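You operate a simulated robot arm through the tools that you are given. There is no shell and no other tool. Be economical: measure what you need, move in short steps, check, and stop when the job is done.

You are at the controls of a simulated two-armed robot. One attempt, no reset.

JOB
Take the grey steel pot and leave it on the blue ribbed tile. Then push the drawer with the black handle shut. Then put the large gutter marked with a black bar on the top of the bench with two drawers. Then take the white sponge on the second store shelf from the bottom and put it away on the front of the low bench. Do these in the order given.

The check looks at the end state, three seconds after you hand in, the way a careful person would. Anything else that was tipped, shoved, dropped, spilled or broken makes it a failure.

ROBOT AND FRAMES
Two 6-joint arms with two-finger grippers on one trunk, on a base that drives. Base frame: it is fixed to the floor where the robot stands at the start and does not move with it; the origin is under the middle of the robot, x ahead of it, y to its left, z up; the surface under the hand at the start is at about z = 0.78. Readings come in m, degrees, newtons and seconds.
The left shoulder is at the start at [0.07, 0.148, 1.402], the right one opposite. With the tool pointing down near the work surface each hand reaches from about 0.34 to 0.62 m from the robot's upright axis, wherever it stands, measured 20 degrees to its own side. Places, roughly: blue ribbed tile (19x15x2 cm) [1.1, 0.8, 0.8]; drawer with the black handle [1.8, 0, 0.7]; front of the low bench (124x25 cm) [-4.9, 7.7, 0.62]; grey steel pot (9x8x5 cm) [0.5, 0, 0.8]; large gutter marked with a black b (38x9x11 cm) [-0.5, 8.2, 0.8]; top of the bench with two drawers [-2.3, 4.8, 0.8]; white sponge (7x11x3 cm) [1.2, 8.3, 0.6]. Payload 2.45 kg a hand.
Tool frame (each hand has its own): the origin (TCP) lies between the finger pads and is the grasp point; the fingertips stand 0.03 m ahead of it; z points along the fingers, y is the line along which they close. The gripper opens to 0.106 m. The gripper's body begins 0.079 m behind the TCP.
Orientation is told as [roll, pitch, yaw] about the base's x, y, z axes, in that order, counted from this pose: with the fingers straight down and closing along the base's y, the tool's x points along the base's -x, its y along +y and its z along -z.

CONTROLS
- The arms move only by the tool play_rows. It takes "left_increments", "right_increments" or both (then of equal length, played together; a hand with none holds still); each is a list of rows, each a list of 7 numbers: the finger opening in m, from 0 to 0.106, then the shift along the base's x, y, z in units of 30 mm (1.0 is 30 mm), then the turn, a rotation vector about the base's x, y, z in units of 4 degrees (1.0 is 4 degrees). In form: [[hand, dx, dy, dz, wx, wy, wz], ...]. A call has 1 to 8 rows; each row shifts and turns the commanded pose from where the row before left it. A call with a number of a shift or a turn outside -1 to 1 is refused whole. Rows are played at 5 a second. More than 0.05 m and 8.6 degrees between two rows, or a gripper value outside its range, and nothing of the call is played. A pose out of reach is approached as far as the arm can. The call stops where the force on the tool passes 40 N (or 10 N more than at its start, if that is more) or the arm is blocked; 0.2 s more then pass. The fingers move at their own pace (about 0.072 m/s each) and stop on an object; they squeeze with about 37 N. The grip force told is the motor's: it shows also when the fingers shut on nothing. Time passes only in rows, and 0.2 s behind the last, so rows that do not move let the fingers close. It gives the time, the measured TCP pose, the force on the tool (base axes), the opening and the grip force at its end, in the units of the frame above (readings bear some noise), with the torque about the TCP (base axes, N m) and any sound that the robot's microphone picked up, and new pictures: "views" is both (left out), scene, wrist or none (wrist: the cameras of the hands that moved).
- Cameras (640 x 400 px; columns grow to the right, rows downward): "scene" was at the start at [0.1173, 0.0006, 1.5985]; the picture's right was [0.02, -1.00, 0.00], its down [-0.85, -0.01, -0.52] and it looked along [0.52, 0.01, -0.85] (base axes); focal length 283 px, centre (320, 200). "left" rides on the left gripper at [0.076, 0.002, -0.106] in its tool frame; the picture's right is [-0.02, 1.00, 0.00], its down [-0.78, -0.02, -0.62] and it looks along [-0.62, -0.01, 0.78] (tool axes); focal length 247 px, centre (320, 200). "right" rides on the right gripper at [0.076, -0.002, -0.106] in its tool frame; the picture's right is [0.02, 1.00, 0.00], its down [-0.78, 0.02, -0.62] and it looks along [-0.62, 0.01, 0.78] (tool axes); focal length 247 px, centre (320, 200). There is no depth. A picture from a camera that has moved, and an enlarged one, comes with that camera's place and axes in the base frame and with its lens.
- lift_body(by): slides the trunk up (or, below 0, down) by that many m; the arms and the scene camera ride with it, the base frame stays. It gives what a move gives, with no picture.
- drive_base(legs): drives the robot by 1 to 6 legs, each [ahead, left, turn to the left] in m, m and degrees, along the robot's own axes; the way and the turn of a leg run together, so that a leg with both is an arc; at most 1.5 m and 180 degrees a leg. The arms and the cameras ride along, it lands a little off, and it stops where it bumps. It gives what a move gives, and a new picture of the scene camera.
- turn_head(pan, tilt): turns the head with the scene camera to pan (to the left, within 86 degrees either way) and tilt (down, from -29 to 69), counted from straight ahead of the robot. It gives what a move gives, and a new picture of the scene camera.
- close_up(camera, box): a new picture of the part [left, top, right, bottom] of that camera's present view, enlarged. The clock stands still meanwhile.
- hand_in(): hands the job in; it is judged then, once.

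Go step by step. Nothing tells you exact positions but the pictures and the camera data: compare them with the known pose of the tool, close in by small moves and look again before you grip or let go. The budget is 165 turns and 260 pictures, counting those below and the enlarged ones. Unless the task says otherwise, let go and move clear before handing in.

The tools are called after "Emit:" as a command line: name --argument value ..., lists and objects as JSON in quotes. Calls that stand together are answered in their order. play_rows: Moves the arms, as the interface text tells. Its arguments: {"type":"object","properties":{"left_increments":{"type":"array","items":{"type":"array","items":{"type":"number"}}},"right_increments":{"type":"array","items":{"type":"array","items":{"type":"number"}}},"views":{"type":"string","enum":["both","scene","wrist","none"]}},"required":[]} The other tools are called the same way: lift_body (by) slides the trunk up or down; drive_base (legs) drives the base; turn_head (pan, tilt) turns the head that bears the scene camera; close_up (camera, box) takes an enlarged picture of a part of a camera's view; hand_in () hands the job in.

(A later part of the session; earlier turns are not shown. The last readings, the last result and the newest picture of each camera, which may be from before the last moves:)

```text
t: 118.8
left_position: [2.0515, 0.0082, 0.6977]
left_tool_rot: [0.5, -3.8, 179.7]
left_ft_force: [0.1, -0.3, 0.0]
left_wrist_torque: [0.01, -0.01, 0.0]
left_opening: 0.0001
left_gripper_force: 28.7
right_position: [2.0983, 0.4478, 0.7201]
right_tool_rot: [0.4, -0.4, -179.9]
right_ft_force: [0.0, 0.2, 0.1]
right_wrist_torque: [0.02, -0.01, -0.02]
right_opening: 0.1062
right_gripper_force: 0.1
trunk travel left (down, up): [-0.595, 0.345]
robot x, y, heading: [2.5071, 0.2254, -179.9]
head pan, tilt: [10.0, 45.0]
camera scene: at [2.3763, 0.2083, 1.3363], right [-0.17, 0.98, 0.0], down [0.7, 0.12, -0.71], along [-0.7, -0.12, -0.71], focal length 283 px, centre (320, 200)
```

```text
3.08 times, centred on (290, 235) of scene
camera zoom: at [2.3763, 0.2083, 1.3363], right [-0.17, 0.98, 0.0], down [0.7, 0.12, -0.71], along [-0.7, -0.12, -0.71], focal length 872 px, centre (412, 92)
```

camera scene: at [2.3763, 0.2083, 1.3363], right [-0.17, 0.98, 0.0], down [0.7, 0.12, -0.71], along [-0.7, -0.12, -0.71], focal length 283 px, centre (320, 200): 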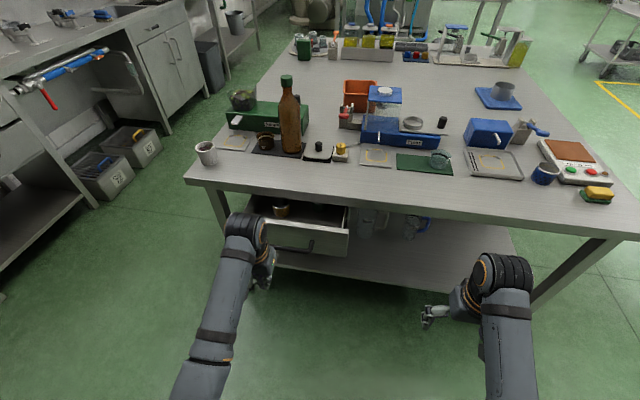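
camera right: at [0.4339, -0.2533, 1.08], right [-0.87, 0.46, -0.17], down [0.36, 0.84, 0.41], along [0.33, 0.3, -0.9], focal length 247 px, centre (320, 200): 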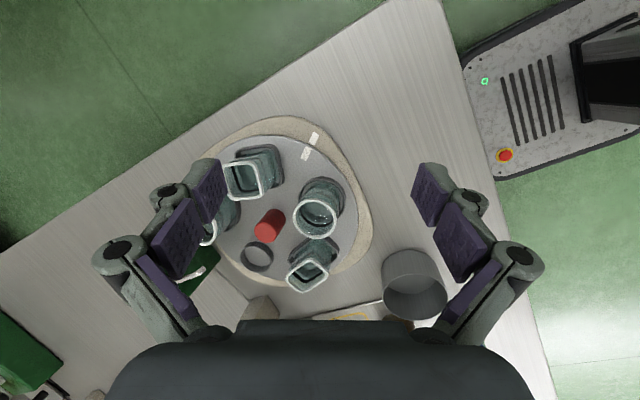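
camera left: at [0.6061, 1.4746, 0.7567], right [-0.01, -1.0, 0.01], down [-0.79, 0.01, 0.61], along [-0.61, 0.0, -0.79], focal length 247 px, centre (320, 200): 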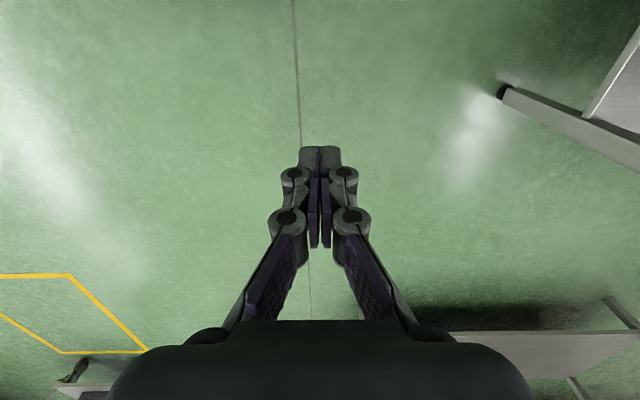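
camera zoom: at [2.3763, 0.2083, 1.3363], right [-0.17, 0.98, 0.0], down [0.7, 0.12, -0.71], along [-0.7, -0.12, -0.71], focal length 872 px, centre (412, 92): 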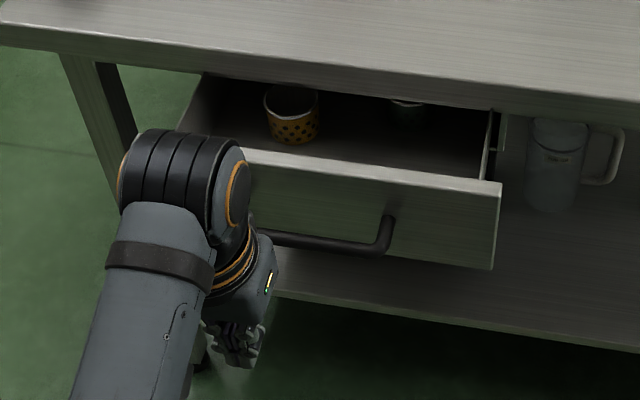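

The drawer holds cups, so I'll push gently on the handle at its middle. Lower the hand a little, come closer, then push slowly.

Emit:
drive_base --legs '[[0.06, 0, 0]]'

Emit:
play_rows --left_increments '[[0, 0, 0, -0.5, 0, 0.4, 0], [0, 0, 0, -0.5, 0, 0.5, 0], [0, 0, 0, 0, 0, 0, 0]]' --views "both"

```text
t: 119.8
left_position: [1.9913, 0.0091, 0.6966]
left_tool_rot: [0.4, -3.8, 179.7]
left_ft_force: [1.1, 0.6, 0.6]
left_wrist_torque: [0.04, -0.02, -0.01]
left_opening: 0.0
left_gripper_force: 28.9
right_position: [2.0405, 0.4493, 0.7193]
right_tool_rot: [0.4, -0.4, 180.0]
right_ft_force: [-0.7, 0.4, 0.2]
right_wrist_torque: [-0.05, -0.01, 0.0]
right_opening: 0.106
right_gripper_force: 0.0
trunk travel left (down, up): [-0.595, 0.345]
robot x, y, heading: [2.4499, 0.2249, -180.0]
head pan, tilt: [10.0, 45.0]
camera scene: at [2.3158, 0.2082, 1.3361], right [-0.17, 0.98, 0.0], down [0.7, 0.12, -0.71], along [-0.7, -0.12, -0.71], focal length 283 px, centre (320, 200)
```

scene: 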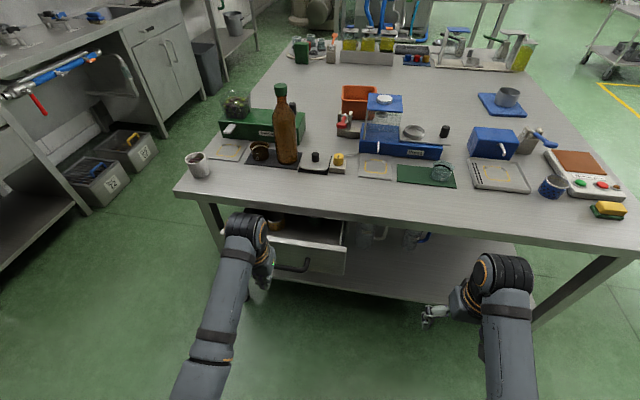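

```text
t: 120.6
left_position: [1.9942, 0.009, 0.6663]
left_tool_rot: [0.5, -7.5, 179.9]
left_ft_force: [-0.2, 0.3, -0.1]
left_wrist_torque: [0.05, -0.01, 0.01]
left_opening: 0.0001
left_gripper_force: 28.3
right_position: [2.0408, 0.449, 0.7209]
right_tool_rot: [0.4, -0.4, 179.9]
right_ft_force: [-0.8, 0.4, -0.2]
right_wrist_torque: [-0.02, 0.01, 0.0]
right_opening: 0.106
right_gripper_force: 0.1
trunk travel left (down, up): [-0.595, 0.345]
robot x, y, heading: [2.4525, 0.2246, -180.1]
head pan, tilt: [10.0, 45.0]
camera scene: at [2.3179, 0.2083, 1.3363], right [-0.17, 0.98, 0.0], down [0.7, 0.12, -0.71], along [-0.7, -0.12, -0.71], focal length 283 px, centre (320, 200)
camera left: at [2.0815, 0.0073, 0.7613], right [-0.03, -1.0, 0.01], down [-0.7, 0.03, 0.72], along [-0.72, 0.01, -0.7], focal length 247 px, centre (320, 200)
```

scene: 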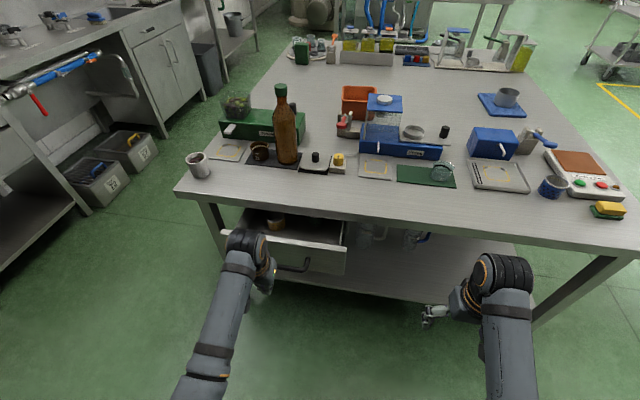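
left: 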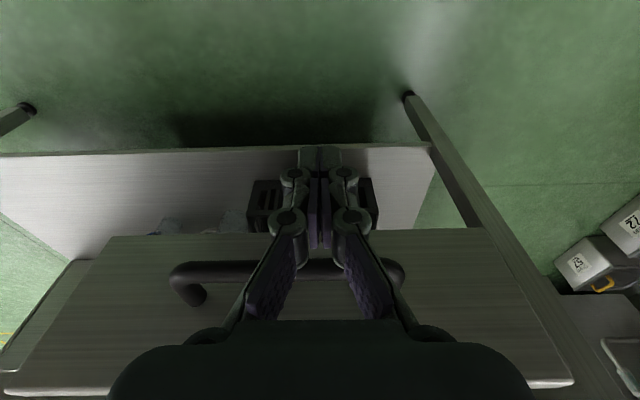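

The handle is right ahead of the fingers at z≈0.68. Pushing slowly.

Emit:
play_rows --left_increments '[[0, -0.3, 0.5, 0, 0, 0, 0], [0, -0.4, 0, 0, 0, 0, 0], [0, -0.4, 0, 0, 0, 0, 0], [0, -0.4, 0, 0, 0, 0, 0], [0, -0.4, 0, 0, 0, 0, 0], [0, -0.4, 0, 0, 0, 0, 0]]' --views "scene"

```text
t: 122.0
left_position: [1.924, 0.0226, 0.6667]
left_tool_rot: [0.4, -7.5, 179.7]
left_ft_force: [-0.4, 0.2, 0.7]
left_wrist_torque: [-0.01, 0.02, -0.02]
left_opening: 0.0
left_gripper_force: 28.7
right_position: [2.04, 0.4502, 0.7207]
right_tool_rot: [0.5, -0.4, 180.0]
right_ft_force: [0.8, -0.1, 0.2]
right_wrist_torque: [0.01, 0.0, 0.04]
right_opening: 0.1061
right_gripper_force: 0.1
trunk travel left (down, up): [-0.595, 0.345]
robot x, y, heading: [2.4546, 0.2222, -180.2]
head pan, tilt: [10.0, 45.0]
camera scene: at [2.3172, 0.2082, 1.3362], right [-0.17, 0.98, 0.0], down [0.7, 0.12, -0.71], along [-0.7, -0.12, -0.71], focal length 283 px, centre (320, 200)
```

scene: 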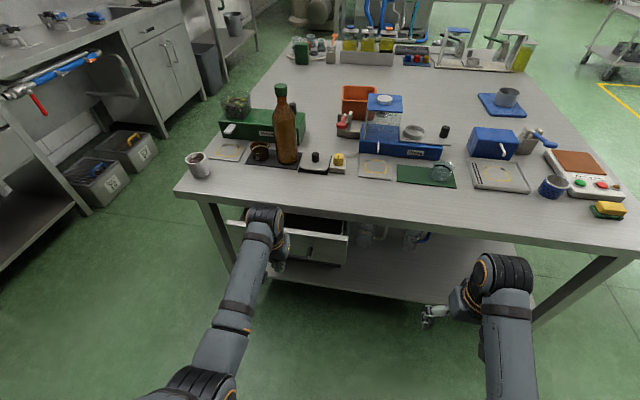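

Emit:
drive_base --legs '[[0.05, 0, 0]]'

Emit:
play_rows --left_increments '[[0, -0.3, 0, 0, 0, 0, 0], [0, -0.3, 0, 0, 0, 0, 0], [0, -0.2, 0, 0, 0, 0, 0], [0, 0, 0, 0, 0, 0, 0]]' --views "both"

```text
t: 122.9
left_position: [1.8735, 0.0245, 0.6662]
left_tool_rot: [0.4, -7.5, 179.5]
left_ft_force: [0.0, 0.4, -0.9]
left_wrist_torque: [0.01, -0.04, -0.02]
left_opening: 0.0001
left_gripper_force: 28.7
right_position: [1.9901, 0.4488, 0.7199]
right_tool_rot: [0.5, -0.3, 179.9]
right_ft_force: [-1.0, -0.1, -0.8]
right_wrist_torque: [0.01, -0.06, 0.05]
right_opening: 0.1061
right_gripper_force: 0.1
trunk travel left (down, up): [-0.595, 0.345]
robot x, y, heading: [2.4012, 0.2227, 180.1]
head pan, tilt: [10.0, 45.0]
camera scene: at [2.2668, 0.2083, 1.3361], right [-0.17, 0.98, 0.0], down [0.7, 0.12, -0.71], along [-0.7, -0.12, -0.71], focal length 283 px, centre (320, 200)
```

scene: 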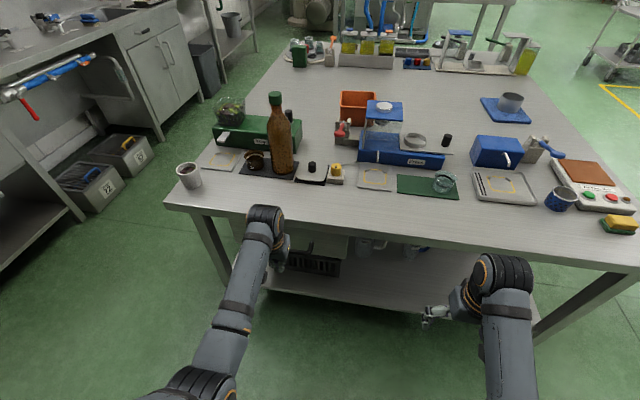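

```text
t: 123.9
left_position: [1.8498, 0.0256, 0.6675]
left_tool_rot: [0.3, -7.5, 179.7]
left_ft_force: [0.1, 0.0, -0.9]
left_wrist_torque: [-0.01, 0.0, 0.01]
left_opening: 0.0
left_gripper_force: 28.2
right_position: [1.9917, 0.4494, 0.7211]
right_tool_rot: [0.4, -0.4, 179.9]
right_ft_force: [-0.6, -0.1, 0.0]
right_wrist_torque: [-0.01, -0.03, 0.02]
right_opening: 0.1062
right_gripper_force: 0.1
trunk travel left (down, up): [-0.595, 0.345]
robot x, y, heading: [2.398, 0.2224, 180.1]
head pan, tilt: [10.0, 45.0]
camera scene: at [2.2682, 0.2083, 1.3363], right [-0.17, 0.98, 0.0], down [0.7, 0.12, -0.71], along [-0.7, -0.12, -0.71], focal length 283 px, centre (320, 200)
camera left: at [1.9394, 0.0227, 0.7629], right [-0.03, -1.0, 0.01], down [-0.69, 0.03, 0.72], along [-0.72, 0.01, -0.7], focal length 247 px, centre (320, 200)
```

scene: 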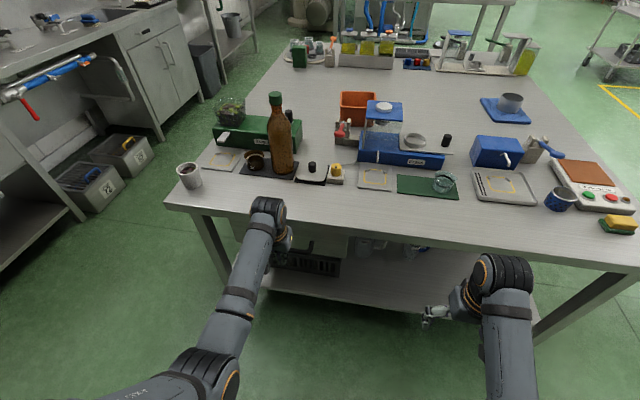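
left: 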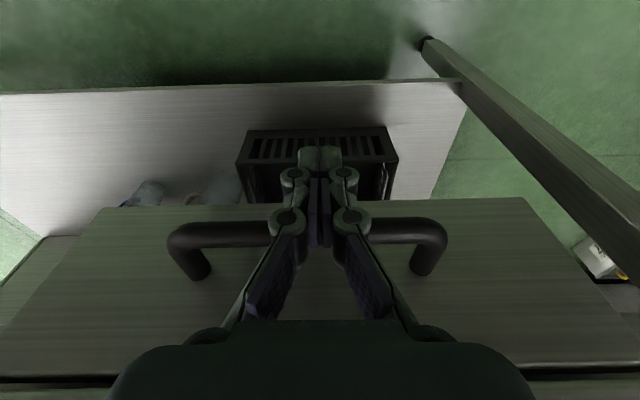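

Nearly shut; a thin gap remains. Keep pushing until resistance.

Emit:
play_rows --left_increments '[[0, -0.25, 0, 0, 0, 0, 0], [0, -0.25, 0, 0, 0, 0, 0], [0, -0.25, 0, 0, 0, 0, 0], [0, -0.25, 0, 0, 0, 0, 0]]' --views "wrist"

```text
t: 124.6
left_position: [1.8416, 0.0258, 0.6671]
left_tool_rot: [0.4, -6.9, 179.8]
left_ft_force: [24.7, 0.3, 15.0]
left_wrist_torque: [-0.07, 2.87, 0.19]
left_opening: 0.0003
left_gripper_force: 28.1
right_position: [1.996, 0.4486, 0.7242]
right_tool_rot: [0.5, -0.6, -179.9]
right_ft_force: [-0.1, -0.5, -0.4]
right_wrist_torque: [0.0, 0.0, 0.01]
right_opening: 0.1058
right_gripper_force: 0.1
trunk travel left (down, up): [-0.595, 0.345]
robot x, y, heading: [2.3951, 0.2243, -179.8]
head pan, tilt: [10.0, 45.0]
stopped in row 3 (left hand): the force on the tool passed its limit at 49 N (the readings are from after the stop); the commanded pose is now the measured one
camera left: at [1.9285, 0.0234, 0.7637], right [-0.02, -1.0, 0.01], down [-0.7, 0.02, 0.71], along [-0.71, 0.01, -0.7], focal length 247 px, centre (320, 200)
```

left: 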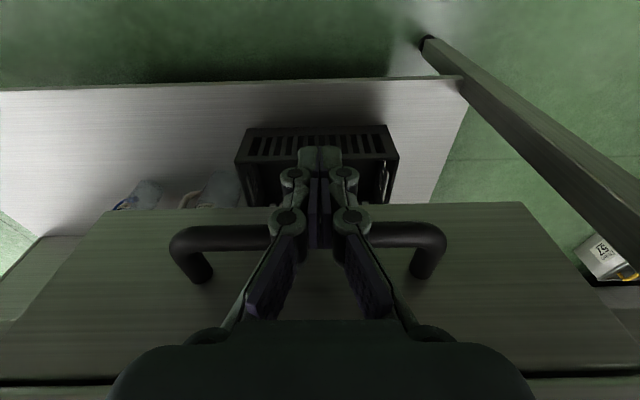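

The upward force and torque say the gripper body met the table edge, not the drawer's stop. I'll back off, tilt the fingers forward, and push the handle with the tips.

Emit:
play_rows --left_increments '[[0, 0.8, 0, 0, 0, 0, 0], [0, 0.8, 0, 0, 0, 1, 0], [0, 0, 0, 0, 0, 1, 0], [0, 0, 0, 0, 0, 1, 0], [0, 0, 0, 0, 0, 1, 0], [0, 0, 0, 0, 0, 1, 0], [0, 0, 0, 0, 0, 1, 0], [0, 0, 0, 0, 0, 1, 0]]' --views "none"

Emit:
play_rows --left_increments '[[0, 0, 0, 0, 0, 1, 0], [0, 0, 0, 0, 0, 1, 0], [0, 0, 0, 0, 0, 1, 0], [0, 0, 0, 0, 0, 1, 0], [0, 0, 0, 0, 0, 0, 0]]' --views "both"

```text
t: 126.4
left_position: [1.8844, 0.0246, 0.6631]
left_tool_rot: [0.5, -34.7, 179.5]
left_ft_force: [-0.6, 0.4, 0.3]
left_wrist_torque: [0.0, -0.01, 0.01]
left_opening: 0.0001
left_gripper_force: 28.9
right_position: [1.9921, 0.4487, 0.7221]
right_tool_rot: [0.5, -0.4, -179.9]
right_ft_force: [-0.7, -1.1, 0.3]
right_wrist_torque: [0.01, 0.01, -0.01]
right_opening: 0.1062
right_gripper_force: 0.0
trunk travel left (down, up): [-0.595, 0.345]
robot x, y, heading: [2.4008, 0.2193, -180.0]
head pan, tilt: [10.0, 45.0]
```

```text
t: 127.6
left_position: [1.8857, 0.0256, 0.6629]
left_tool_rot: [0.7, -50.6, 179.5]
left_ft_force: [-0.4, 0.0, 0.9]
left_wrist_torque: [-0.01, 0.01, 0.0]
left_opening: 0.0002
left_gripper_force: 28.6
right_position: [1.9926, 0.4483, 0.7212]
right_tool_rot: [0.5, -0.4, -179.9]
right_ft_force: [-0.4, 0.5, -0.3]
right_wrist_torque: [-0.02, 0.01, -0.01]
right_opening: 0.1062
right_gripper_force: 0.1
trunk travel left (down, up): [-0.595, 0.345]
robot x, y, heading: [2.4032, 0.2234, -179.9]
head pan, tilt: [10.0, 45.0]
camera scene: at [2.2689, 0.2082, 1.3363], right [-0.17, 0.98, 0.0], down [0.7, 0.12, -0.71], along [-0.7, -0.12, -0.71], focal length 283 px, centre (320, 200)
camera left: at [2.0147, 0.0228, 0.6715], right [-0.01, -1.0, 0.02], down [-0.02, 0.02, 1.0], along [-1.0, 0.01, -0.02], focal length 247 px, centre (320, 200)
```

scene: 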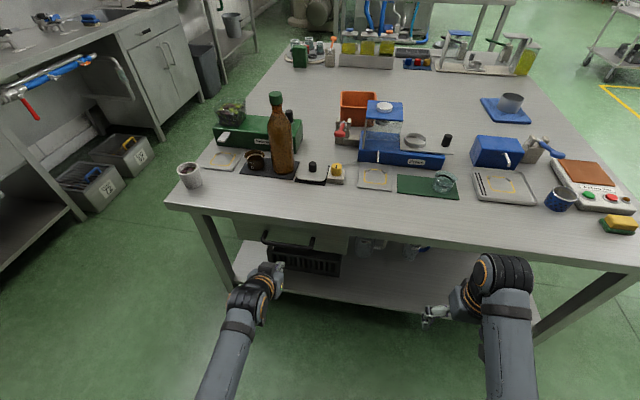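
left: 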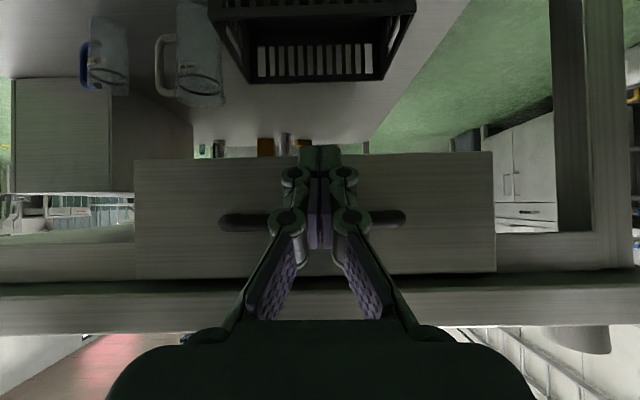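

Now the fingers point forward and the body stays clear of the table edge. Push slowly.

Emit:
play_rows --left_increments '[[0, -0.4, 0, 0, 0, 0, 0], [0, -0.4, 0, 0, 0, 0, 0], [0, -0.4, 0, 0, 0, 0, 0], [0, -0.3, 0, 0, 0, 0, 0], [0, -0.3, 0, 0, 0, 0, 0], [0, -0.3, 0, 0, 0, 0, 0], [0, -0.3, 0, 0, 0, 0, 0]]' --views "both"

```text
t: 129.2
left_position: [1.8131, 0.0258, 0.6609]
left_tool_rot: [0.8, -50.4, 179.6]
left_ft_force: [0.4, -0.5, -1.7]
left_wrist_torque: [0.01, 0.04, 0.01]
left_opening: 0.0002
left_gripper_force: 28.7
right_position: [1.9912, 0.4491, 0.7209]
right_tool_rot: [0.4, -0.5, -180.0]
right_ft_force: [-0.6, 0.3, 0.5]
right_wrist_torque: [-0.01, 0.01, 0.0]
right_opening: 0.1058
right_gripper_force: 0.0
trunk travel left (down, up): [-0.595, 0.345]
robot x, y, heading: [2.4036, 0.2224, -179.8]
head pan, tilt: [10.0, 45.0]
camera scene: at [2.2689, 0.2081, 1.3362], right [-0.17, 0.98, 0.0], down [0.7, 0.12, -0.71], along [-0.7, -0.12, -0.71], focal length 283 px, centre (320, 200)
camera left: at [1.9428, 0.0235, 0.6695], right [-0.01, -1.0, 0.02], down [-0.02, 0.02, 1.0], along [-1.0, 0.01, -0.02], focal length 247 px, centre (320, 200)
```

scene: 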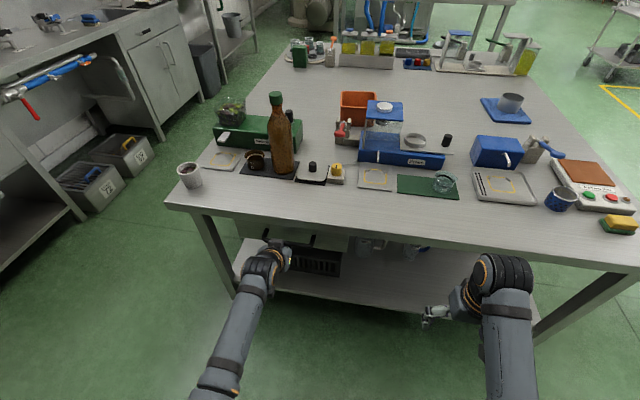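
left: 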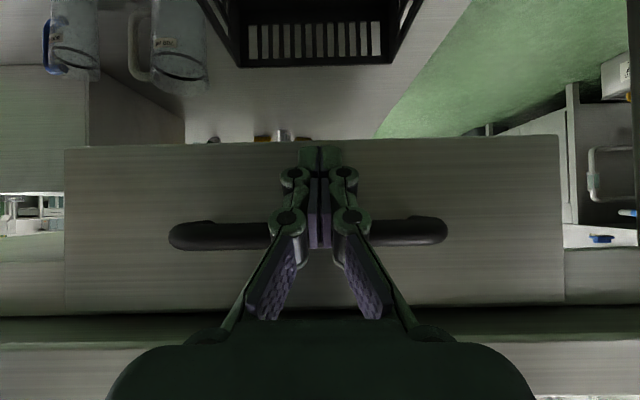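

Emit:
play_rows --left_increments '[[0, -0.3, 0, 0, 0, 0, 0], [0, -0.3, 0, 0, 0, 0, 0], [0, -0.3, 0, 0, 0, 0, 0], [0, -0.3, 0, 0, 0, 0, 0], [0, -0.3, 0, 0, 0, 0, 0], [0, -0.3, 0, 0, 0, 0, 0]]' --views "wrist"

```text
t: 129.8
left_position: [1.8042, 0.0262, 0.6545]
left_tool_rot: [0.8, -49.2, 179.6]
left_ft_force: [3.1, -1.5, -0.9]
left_wrist_torque: [-0.04, -0.11, 0.04]
left_opening: 0.0062
left_gripper_force: 28.8
right_position: [1.9929, 0.4488, 0.7215]
right_tool_rot: [0.5, -0.5, -180.0]
right_ft_force: [-0.4, 0.3, 0.5]
right_wrist_torque: [-0.04, 0.0, 0.0]
right_opening: 0.1061
right_gripper_force: 0.0
trunk travel left (down, up): [-0.595, 0.345]
robot x, y, heading: [2.3996, 0.2232, -180.1]
head pan, tilt: [10.0, 45.0]
stopped in row 2 (left hand): the force on the tool passed its limit at 50 N (the readings are from after the stop); the commanded pose is now the measured one
camera left: at [1.9346, 0.0233, 0.6651], right [-0.01, -1.0, 0.02], down [-0.04, 0.02, 1.0], along [-1.0, 0.01, -0.04], focal length 247 px, centre (320, 200)
```

left: 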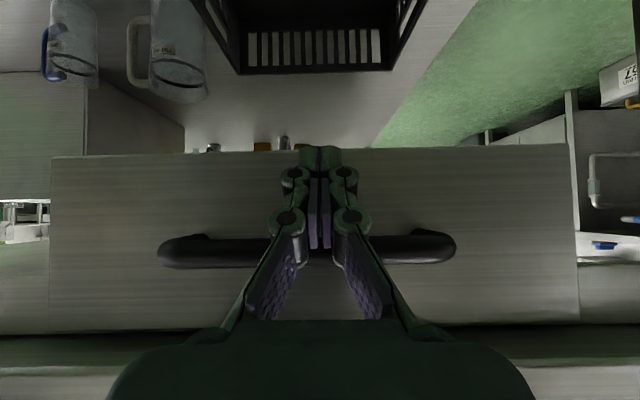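

Firm resistance now — likely the stop. Back away and inspect.

Emit:
play_rows --left_increments '[[0, 1, 0, 0, 0, 0, 0], [0, 1, 0, 0, 0, 0, 0], [0, 1, 0, 0, 0, 0, 0], [0, 1, 0, 0, 0, 0, 0]]' --views "wrist"

Emit:
close_up --camera "scene" --box '[200, 190, 380, 300]'

```text
t: 130.8
left_position: [1.9249, 0.0251, 0.6573]
left_tool_rot: [0.5, -49.5, 179.6]
left_ft_force: [-0.3, 0.1, 0.4]
left_wrist_torque: [0.02, 0.0, -0.01]
left_opening: 0.0
left_gripper_force: 28.5
right_position: [1.9933, 0.4484, 0.7229]
right_tool_rot: [0.4, -0.5, -179.9]
right_ft_force: [0.0, 1.2, 0.7]
right_wrist_torque: [0.01, 0.04, -0.01]
right_opening: 0.1059
right_gripper_force: 0.1
trunk travel left (down, up): [-0.595, 0.345]
robot x, y, heading: [2.4014, 0.221, -179.8]
head pan, tilt: [10.0, 45.0]
camera left: at [2.0548, 0.023, 0.6676], right [-0.01, -1.0, 0.02], down [-0.04, 0.02, 1.0], along [-1.0, 0.01, -0.04], focal length 247 px, centre (320, 200)
```

left: 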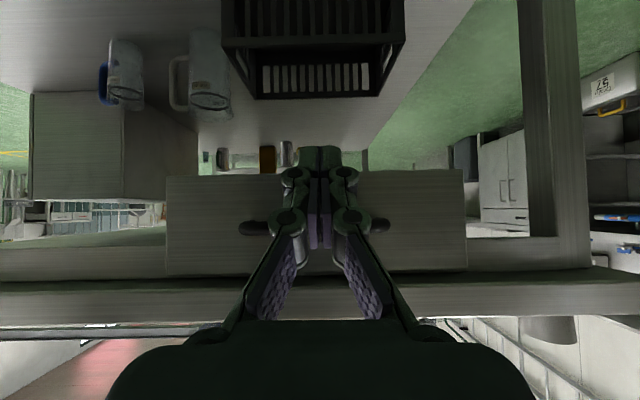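

```text
3.56 times, centred on (290, 245) of scene
camera zoom: at [2.2707, 0.208, 1.3364], right [-0.18, 0.98, 0.0], down [0.7, 0.12, -0.71], along [-0.7, -0.12, -0.71], focal length 1008 px, centre (427, 40)
```

zoom: 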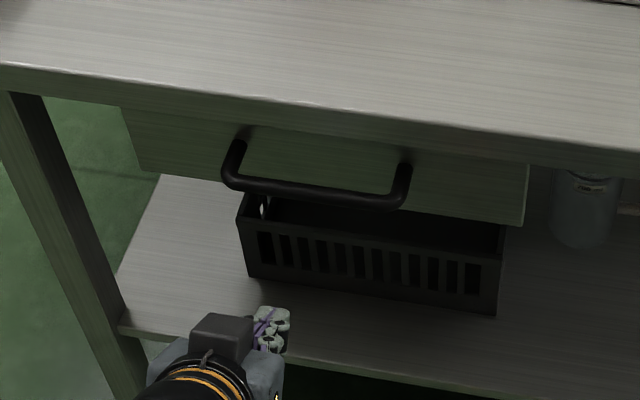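

Emit:
close_up --camera "left" --box '[400, 150, 640, 300]'

Emit:
close_up --camera "left" --box '[0, 150, 240, 300]'

```text
2.67 times, centred on (520, 225) of left
camera zoom: at [2.0548, 0.023, 0.6676], right [-0.01, -1.0, 0.02], down [-0.04, 0.02, 1.0], along [-1.0, 0.01, -0.04], focal length 659 px, centre (-213, 133)
```

zoom: 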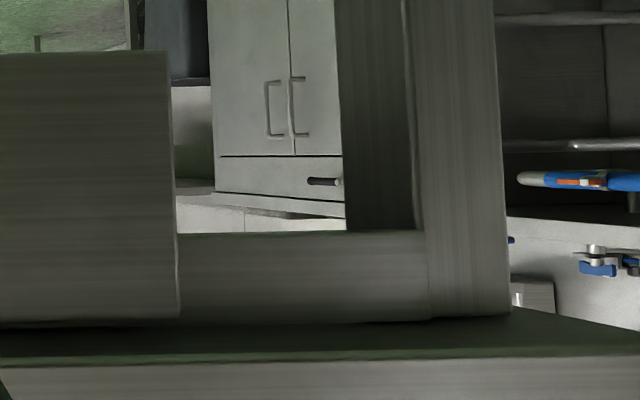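

```text
2.67 times, centred on (120, 225) of left
camera zoom: at [2.0548, 0.023, 0.6676], right [-0.01, -1.0, 0.02], down [-0.04, 0.02, 1.0], along [-1.0, 0.01, -0.04], focal length 659 px, centre (853, 133)
```

zoom: 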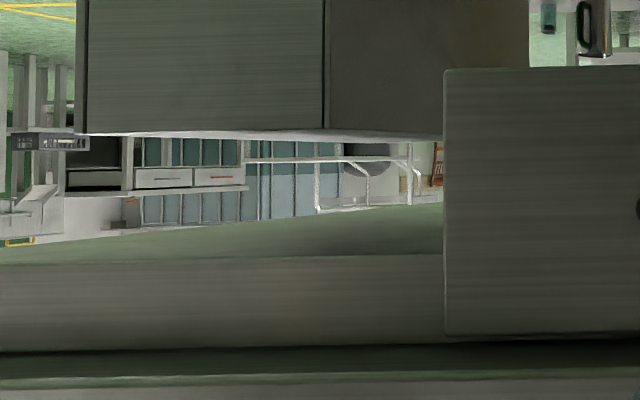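

The drawer front sits flush against the apron — shut. Now I retreat, untilt the left hand and restore the trunk.

Emit:
drive_base --legs '[[-0.12, 0, 0]]'

Emit:
play_rows --left_increments '[[0, 0, 0, 0.3, 0, -1, 0], [0, 0, 0, 0.3, 0, -1, 0], [0, 0, 0, 0.3, 0, -1, 0], [0, 0, 0, 0.3, 0, -1, 0], [0, 0, 0, 0.3, 0, -1, 0], [0, 0, 0, 0.3, 0, -1, 0], [0, 0, 0, 0.3, 0, -1, 0], [0, 0, 0, 0.3, 0, -1, 0]]' --views "none"

Emit:
play_rows --left_increments '[[0.05, 0, 0, 0, 0, -1, 0], [0.05, 0, 0, 0, 0, -1, 0], [0.05, 0, 0, 0, 0, -1, 0], [0.05, 0, 0, 0, 0, -1, 0], [0.05, 0, 0, 0, 0, -0.4, 0]]' --views "none"

Emit:
lift_body --by 0.28

Emit:
turn_head --pan -50 --tilt 30

```text
t: 132.1
left_position: [2.0471, 0.0268, 0.6566]
left_tool_rot: [0.6, -49.4, 179.4]
left_ft_force: [0.2, -1.0, -0.2]
left_wrist_torque: [-0.01, 0.01, -0.01]
left_opening: 0.0
left_gripper_force: 29.0
right_position: [2.1156, 0.4504, 0.7207]
right_tool_rot: [0.5, -0.5, 179.8]
right_ft_force: [1.4, 0.3, -0.7]
right_wrist_torque: [0.01, 0.03, 0.0]
right_opening: 0.1061
right_gripper_force: 0.2
trunk travel left (down, up): [-0.595, 0.345]
robot x, y, heading: [2.526, 0.2253, 179.8]
head pan, tilt: [10.0, 45.0]
camera scene: at [2.393, 0.2086, 1.3364], right [-0.17, 0.99, 0.0], down [0.7, 0.12, -0.71], along [-0.7, -0.12, -0.71], focal length 283 px, centre (320, 200)
```

scene: 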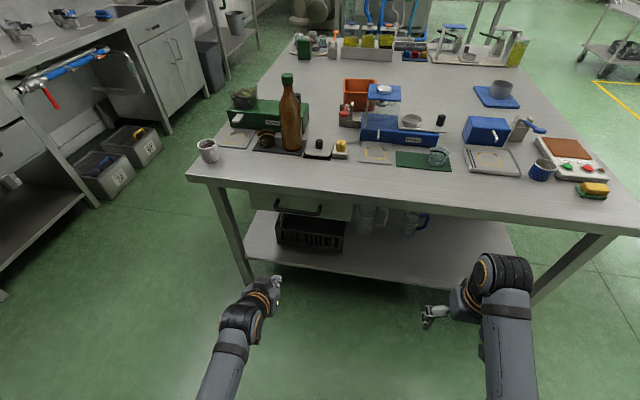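

```text
t: 133.9
left_position: [2.0471, 0.0276, 0.7279]
left_tool_rot: [0.3, -17.2, 179.6]
left_ft_force: [0.1, -0.3, -0.9]
left_wrist_torque: [-0.03, -0.03, 0.02]
left_opening: 0.0
left_gripper_force: 28.2
right_position: [2.1152, 0.45, 0.7209]
right_tool_rot: [0.4, -0.5, 180.0]
right_ft_force: [1.0, 0.9, 0.0]
right_wrist_torque: [0.01, -0.02, 0.01]
right_opening: 0.1059
right_gripper_force: 0.1
trunk travel left (down, up): [-0.595, 0.345]
robot x, y, heading: [2.5222, 0.2249, 179.9]
head pan, tilt: [10.0, 45.0]
```

```text
t: 135.1
left_position: [2.0473, 0.0256, 0.728]
left_tool_rot: [0.2, 0.4, 179.7]
left_ft_force: [0.8, 0.9, -0.5]
left_wrist_torque: [0.02, -0.03, 0.02]
left_opening: 0.0503
left_gripper_force: 0.0
right_position: [2.1154, 0.4493, 0.7211]
right_tool_rot: [0.5, -0.4, 179.9]
right_ft_force: [-0.4, -0.5, -0.7]
right_wrist_torque: [-0.01, 0.0, 0.03]
right_opening: 0.1062
right_gripper_force: 0.1
trunk travel left (down, up): [-0.595, 0.345]
robot x, y, heading: [2.5256, 0.2232, 179.9]
head pan, tilt: [10.0, 45.0]
```

```text
t: 137.9
left_position: [2.0461, 0.0273, 1.008]
left_tool_rot: [0.1, 0.2, 179.6]
left_ft_force: [0.2, -0.5, 0.2]
left_wrist_torque: [0.0, 0.0, 0.02]
left_opening: 0.0502
left_gripper_force: 0.1
right_position: [2.1156, 0.4491, 1.0009]
right_tool_rot: [0.4, -0.4, 180.0]
right_ft_force: [0.4, -0.6, 0.0]
right_wrist_torque: [0.01, -0.02, 0.01]
right_opening: 0.1061
right_gripper_force: 0.1
trunk travel left (down, up): [-0.875, 0.065]
robot x, y, heading: [2.5237, 0.2275, 180.0]
head pan, tilt: [10.0, 45.0]
```

```text
t: 139.2
left_position: [2.045, 0.0263, 1.008]
left_tool_rot: [0.2, 0.2, 179.6]
left_ft_force: [-0.5, 0.3, 0.3]
left_wrist_torque: [-0.03, -0.03, -0.02]
left_opening: 0.0502
left_gripper_force: 0.1
right_position: [2.1153, 0.4513, 1.0018]
right_tool_rot: [0.4, -0.4, 179.9]
right_ft_force: [0.7, -0.8, -0.1]
right_wrist_torque: [-0.03, -0.02, 0.01]
right_opening: 0.106
right_gripper_force: 0.0
trunk travel left (down, up): [-0.875, 0.065]
robot x, y, heading: [2.5253, 0.2245, 179.7]
head pan, tilt: [-50.0, 30.0]
camera scene: at [2.4138, 0.2919, 1.6389], right [0.77, 0.64, 0.0], down [0.32, -0.38, -0.87], along [-0.56, 0.66, -0.5], focal length 283 px, centre (320, 200)
```

scene: 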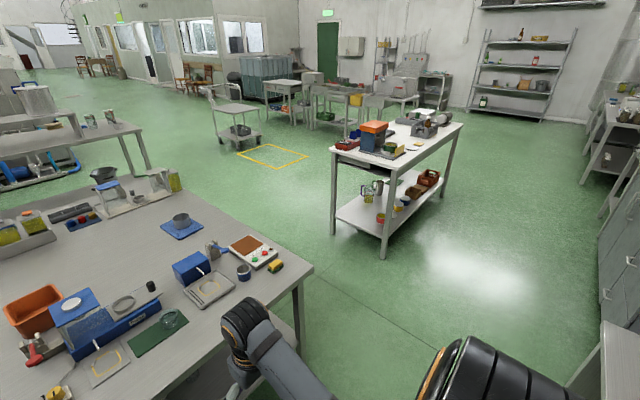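

The whole room is visible: the store shelf is far at (1.2, 8.3), benches to its left. I'll strafe along the aisle past the cart to y≈4.2, then turn to face +y.

Emit:
drive_base --legs '[[0.08, 0, 0], [0, -1.4, 0], [0, -1.4, 0], [0, -1.2, 0], [0, 0, -90]]'

Emit:
turn_head --pan 25 --tilt 20

```text
t: 162.7
left_position: [2.1699, 4.6546, 1.008]
left_tool_rot: [0.1, 0.3, 92.3]
left_ft_force: [0.1, 0.6, -0.2]
left_wrist_torque: [-0.01, 0.01, 0.0]
left_opening: 0.05
left_gripper_force: 0.0
right_position: [2.5953, 4.6048, 1.0007]
right_tool_rot: [0.3, -0.4, 92.6]
right_ft_force: [-0.3, -0.1, 0.4]
right_wrist_torque: [-0.01, -0.01, 0.0]
right_opening: 0.106
right_gripper_force: 0.1
trunk travel left (down, up): [-0.875, 0.065]
robot x, y, heading: [2.3875, 4.1887, 92.4]
head pan, tilt: [-50.0, 30.0]
camera scene: at [2.4513, 4.298, 1.6389], right [0.68, -0.74, 0.0], down [-0.37, -0.34, -0.87], along [0.64, 0.59, -0.5], focal length 283 px, centre (320, 200)
```

scene: 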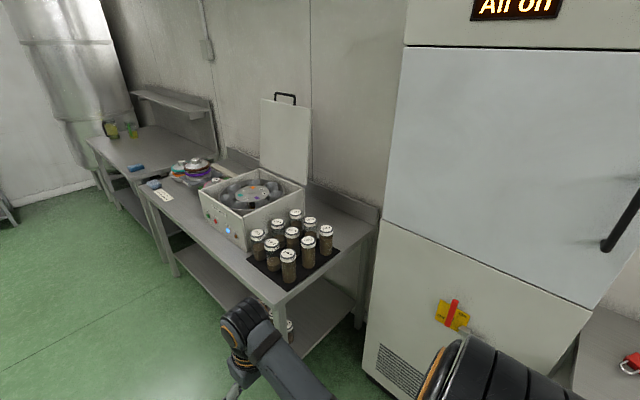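

```text
t: 164.2
left_position: [2.1701, 4.6535, 1.008]
left_tool_rot: [0.3, 0.3, 92.3]
left_ft_force: [0.3, 0.5, -0.2]
left_wrist_torque: [0.02, 0.01, -0.03]
left_opening: 0.0502
left_gripper_force: 0.1
right_position: [2.595, 4.6046, 1.0015]
right_tool_rot: [0.6, -0.4, 92.6]
right_ft_force: [0.4, -0.8, -0.2]
right_wrist_torque: [-0.03, 0.04, 0.02]
right_opening: 0.1062
right_gripper_force: 0.1
trunk travel left (down, up): [-0.875, 0.065]
robot x, y, heading: [2.3876, 4.1877, 92.5]
head pan, tilt: [25.0, 20.0]
camera scene: at [2.3419, 4.3193, 1.6549], right [0.89, 0.46, 0.0], down [0.16, -0.3, -0.94], along [-0.43, 0.83, -0.34], focal length 283 px, centre (320, 200)
```

scene: 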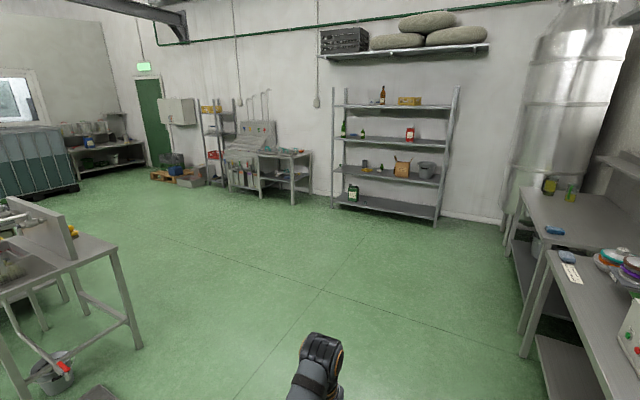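

Emit:
close_up --camera "scene" --box '[190, 80, 480, 230]'

Emit:
close_up --camera "scene" --box '[0, 90, 330, 240]'

```text
2.21 times, centred on (335, 155) of scene
camera zoom: at [2.3419, 4.3193, 1.6549], right [0.89, 0.46, 0.0], down [0.16, -0.3, -0.94], along [-0.43, 0.83, -0.34], focal length 625 px, centre (287, 299)
```

zoom: 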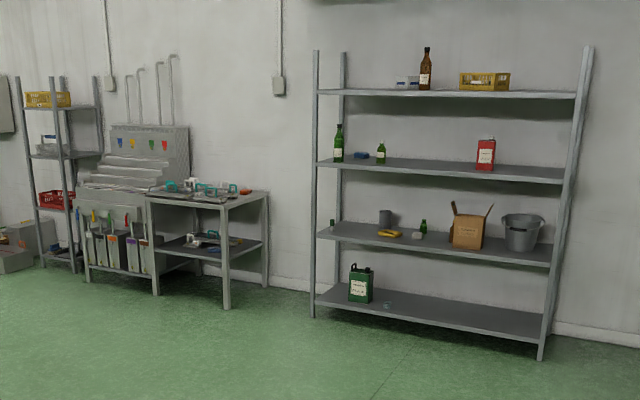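

```text
1.94 times, centred on (165, 165) of scene
camera zoom: at [2.3419, 4.3193, 1.6549], right [0.89, 0.46, 0.0], down [0.16, -0.3, -0.94], along [-0.43, 0.83, -0.34], focal length 550 px, centre (621, 268)
```

zoom: 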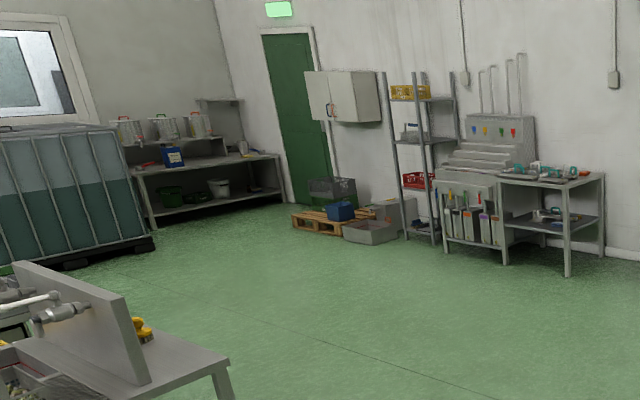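

The gutter bench is at about x -0.8…-0.1 with its front at y≈8.0. Driving there diagonally over open floor.

Emit:
drive_base --legs '[[1.0, 0.9, 0], [1.0, 0.9, 0], [0.95, 0.9, -2.4]]'

Emit:
turn_head --pan 0 --tilt 45

```text
t: 183.4
left_position: [-0.5602, 7.5533, 1.0079]
left_tool_rot: [0.1, 0.2, 88.8]
left_ft_force: [-1.6, -0.4, -0.3]
left_wrist_torque: [0.0, 0.0, -0.01]
left_opening: 0.0502
left_gripper_force: 0.1
right_position: [-0.1387, 7.4797, 1.0008]
right_tool_rot: [0.5, -0.3, 89.0]
right_ft_force: [0.1, -0.8, -0.6]
right_wrist_torque: [-0.04, -0.03, -0.02]
right_opening: 0.1061
right_gripper_force: 0.2
trunk travel left (down, up): [-0.875, 0.065]
robot x, y, heading: [-0.3701, 7.0724, 89.3]
head pan, tilt: [25.0, 20.0]
camera scene: at [-0.4089, 7.2087, 1.655], right [0.91, 0.41, 0.0], down [0.14, -0.31, -0.94], along [-0.38, 0.86, -0.34], focal length 283 px, centre (320, 200)
```

scene: 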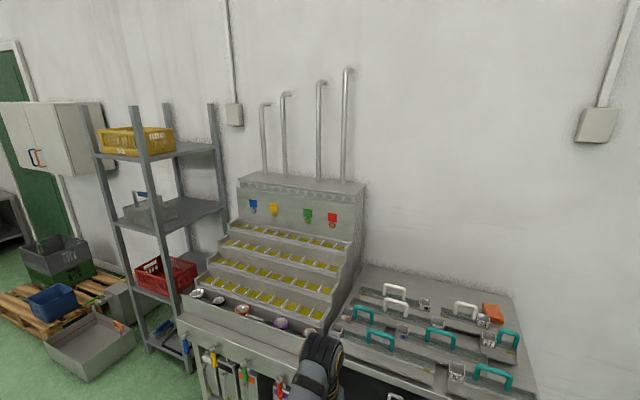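

```text
t: 184.2
left_position: [-0.5586, 7.5543, 1.0081]
left_tool_rot: [0.2, 0.2, 88.8]
left_ft_force: [-0.2, 0.0, 0.0]
left_wrist_torque: [0.02, 0.01, -0.04]
left_opening: 0.0502
left_gripper_force: 0.1
right_position: [-0.1382, 7.4789, 1.0009]
right_tool_rot: [0.4, -0.4, 89.0]
right_ft_force: [0.0, -0.6, 0.5]
right_wrist_torque: [0.01, -0.02, -0.01]
right_opening: 0.1061
right_gripper_force: 0.0
trunk travel left (down, up): [-0.875, 0.065]
robot x, y, heading: [-0.3739, 7.074, 88.9]
head pan, tilt: [0.0, 45.0]
camera scene: at [-0.3701, 7.2053, 1.6164], right [1.0, -0.02, 0.0], down [-0.01, -0.71, -0.71], along [0.01, 0.71, -0.71], focal length 283 px, centre (320, 200)
```

scene: 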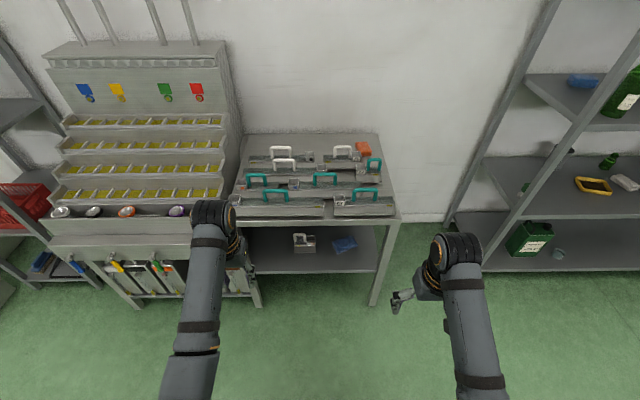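

Emit:
close_up --camera "scene" --box '[220, 125, 410, 225]'

Emit:
close_up --camera "scene" --box '[500, 100, 640, 280]'

```text
3.37 times, centred on (315, 175) of scene
camera zoom: at [-0.3701, 7.2053, 1.6164], right [1.0, -0.02, 0.0], down [-0.01, -0.71, -0.71], along [0.01, 0.71, -0.71], focal length 955 px, centre (337, 284)
```

zoom: 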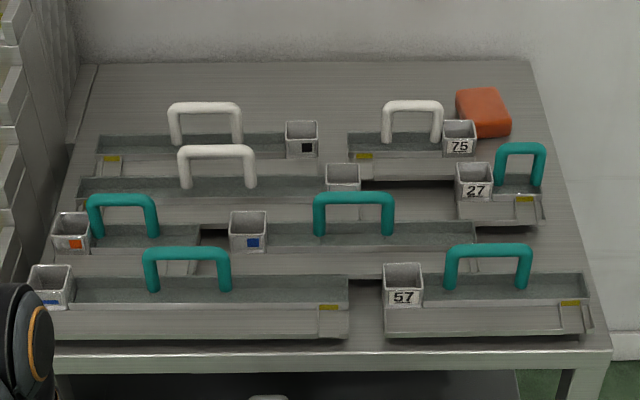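

```text
2.22 times, centred on (570, 190) of scene
camera zoom: at [-0.3701, 7.2053, 1.6164], right [1.0, -0.02, 0.0], down [-0.01, -0.71, -0.71], along [0.01, 0.71, -0.71], focal length 630 px, centre (-236, 222)
```

zoom: 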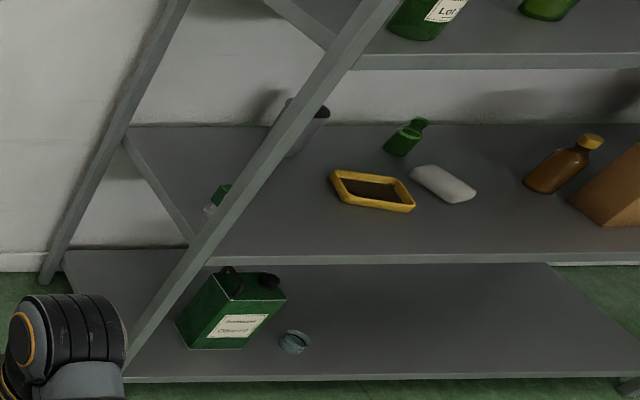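

The long white-handled gutter in the second row (its mark hidden behind a teal handle) is the candidate: front-row large one has a blue bar. I'll turn the left hand by +90° and look from closer to verify the mark.

Emit:
play_rows --left_increments '[[0.05, 0, 0, 0, 0, 0, 1], [0.05, 0, 0, 0, 0, 0, 1], [0.05, 0, 0, 0, 0, 0, 1], [0.05, 0, 0, 0, 0, 0, 1], [0.05, 0, 0, 0, 0, 0, 1], [0.05, 0, 0, 0, 0, 0, 1], [0.05, 0, 0, 0, 0, 0, 1], [0.05, 0, 0, 0, 0, 0, 1]]' --views "none"

Emit:
play_rows --left_increments '[[0.05, 0, 0, 0, 0, 0, 1], [0.05, 0, 0, 0, 0, 0, 1], [0.05, 0, 0, 0, 0, 0, 1], [0.05, 0, 0, 0, 0, 0, 1], [0.05, 0, 0, 0, 0, 0, 1], [0.05, 0, 0, 0, 0, 0, 1], [0.05, 0, 0, 0, 0, 0, 1], [0.05, 0, 0, 0, 0, 0, 1]]' --views "none"

Emit:
play_rows --left_increments '[[0.05, 0, 0, 0, 0, 0, 1], [0.05, 0, 0, 0, 0, 0, 1], [0.05, 0, 0, 0, 0, 0, 1], [0.05, 0, 0, 0, 0, 0, 1], [0.05, 0, 0, 0, 0, 0, 1], [0.05, 0, 0, 0, 0, 0, 1], [0.05, 0, 0, 0, 0, 0, 0.6]]' --views "none"

Emit:
drive_base --legs '[[0.3, 0, 1]]'

Emit:
close_up --camera "scene" --box '[180, 120, 460, 320]'

```text
t: 186.1
left_position: [-0.5606, 7.5548, 1.0076]
left_tool_rot: [0.2, 0.2, 120.9]
left_ft_force: [0.3, -0.3, 0.5]
left_wrist_torque: [0.0, 0.01, -0.01]
left_opening: 0.0503
left_gripper_force: 0.0
right_position: [-0.1384, 7.4789, 1.0019]
right_tool_rot: [0.5, -0.4, 89.0]
right_ft_force: [0.4, -0.5, -0.2]
right_wrist_torque: [0.01, 0.0, 0.02]
right_opening: 0.1058
right_gripper_force: 0.1
trunk travel left (down, up): [-0.875, 0.065]
robot x, y, heading: [-0.3687, 7.0717, 88.9]
head pan, tilt: [0.0, 45.0]
```

```text
t: 187.8
left_position: [-0.5597, 7.5557, 1.008]
left_tool_rot: [0.2, 0.1, 152.9]
left_ft_force: [-0.1, 0.2, -0.2]
left_wrist_torque: [-0.01, 0.01, -0.01]
left_opening: 0.0499
left_gripper_force: 0.0
right_position: [-0.1386, 7.4779, 1.0011]
right_tool_rot: [0.4, -0.4, 89.0]
right_ft_force: [0.5, 0.8, 0.4]
right_wrist_torque: [0.01, -0.03, -0.02]
right_opening: 0.106
right_gripper_force: 0.1
trunk travel left (down, up): [-0.875, 0.065]
robot x, y, heading: [-0.3694, 7.0763, 89.0]
head pan, tilt: [0.0, 45.0]
```

```text
t: 189.4
left_position: [-0.5603, 7.5547, 1.0081]
left_tool_rot: [0.2, 0.1, 179.2]
left_ft_force: [0.5, -0.2, -0.3]
left_wrist_torque: [0.01, -0.02, -0.06]
left_opening: 0.0502
left_gripper_force: 0.2
right_position: [-0.1384, 7.4798, 1.0019]
right_tool_rot: [0.4, -0.5, 88.9]
right_ft_force: [0.5, 0.0, -0.2]
right_wrist_torque: [0.0, -0.01, 0.01]
right_opening: 0.1058
right_gripper_force: 0.0
trunk travel left (down, up): [-0.875, 0.065]
robot x, y, heading: [-0.3705, 7.0722, 88.9]
head pan, tilt: [0.0, 45.0]
```

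```text
t: 191.5
left_position: [-0.5618, 7.8536, 1.0091]
left_tool_rot: [0.2, 0.2, 180.0]
left_ft_force: [0.2, 0.0, 0.1]
left_wrist_torque: [0.02, -0.02, 0.0]
left_opening: 0.0499
left_gripper_force: 0.0
right_position: [-0.139, 7.7837, 1.0017]
right_tool_rot: [0.6, -0.5, 89.7]
right_ft_force: [0.5, -0.4, -0.6]
right_wrist_torque: [0.03, 0.0, 0.01]
right_opening: 0.1057
right_gripper_force: 0.1
trunk travel left (down, up): [-0.875, 0.065]
robot x, y, heading: [-0.3655, 7.3772, 89.7]
head pan, tilt: [0.0, 45.0]
camera scene: at [-0.3682, 7.5062, 1.6165], right [1.0, 0.0, 0.0], down [0.0, -0.71, -0.71], along [0.0, 0.71, -0.71], focal length 283 px, centre (320, 200)
```

scene: 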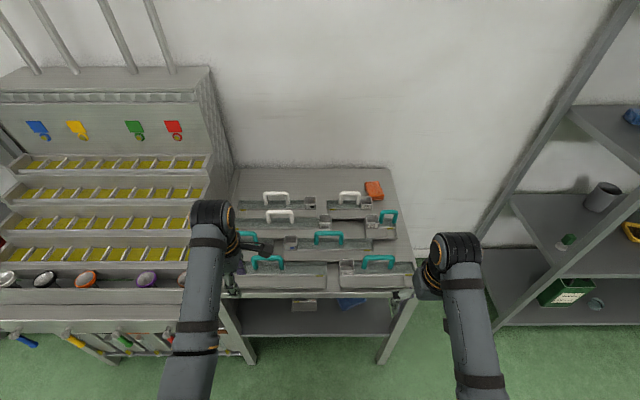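

```text
2.00 times, centred on (320, 220) of scene
camera zoom: at [-0.3682, 7.5062, 1.6165], right [1.0, 0.0, 0.0], down [0.0, -0.71, -0.71], along [0.0, 0.71, -0.71], focal length 567 px, centre (320, 160)
```

zoom: 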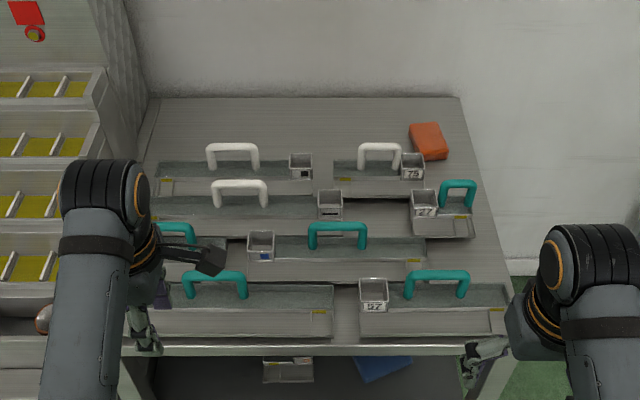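

Emit:
close_up --camera "scene" --box '[300, 205, 350, 240]'

```text
11.43 times, centred on (325, 222) of scene
camera zoom: at [-0.3682, 7.5062, 1.6165], right [1.0, 0.0, 0.0], down [0.0, -0.71, -0.71], along [0.0, 0.71, -0.71], focal length 3239 px, centre (263, -57)
```

zoom: 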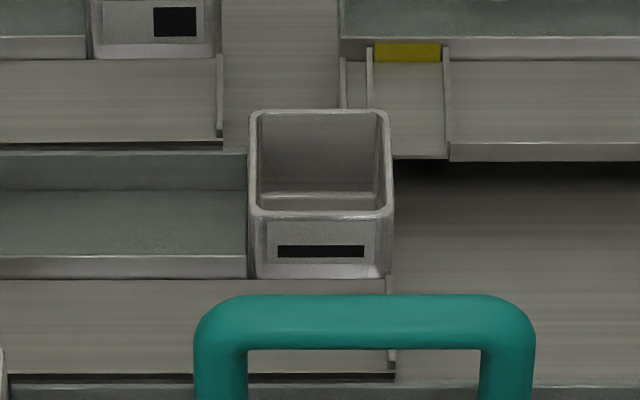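

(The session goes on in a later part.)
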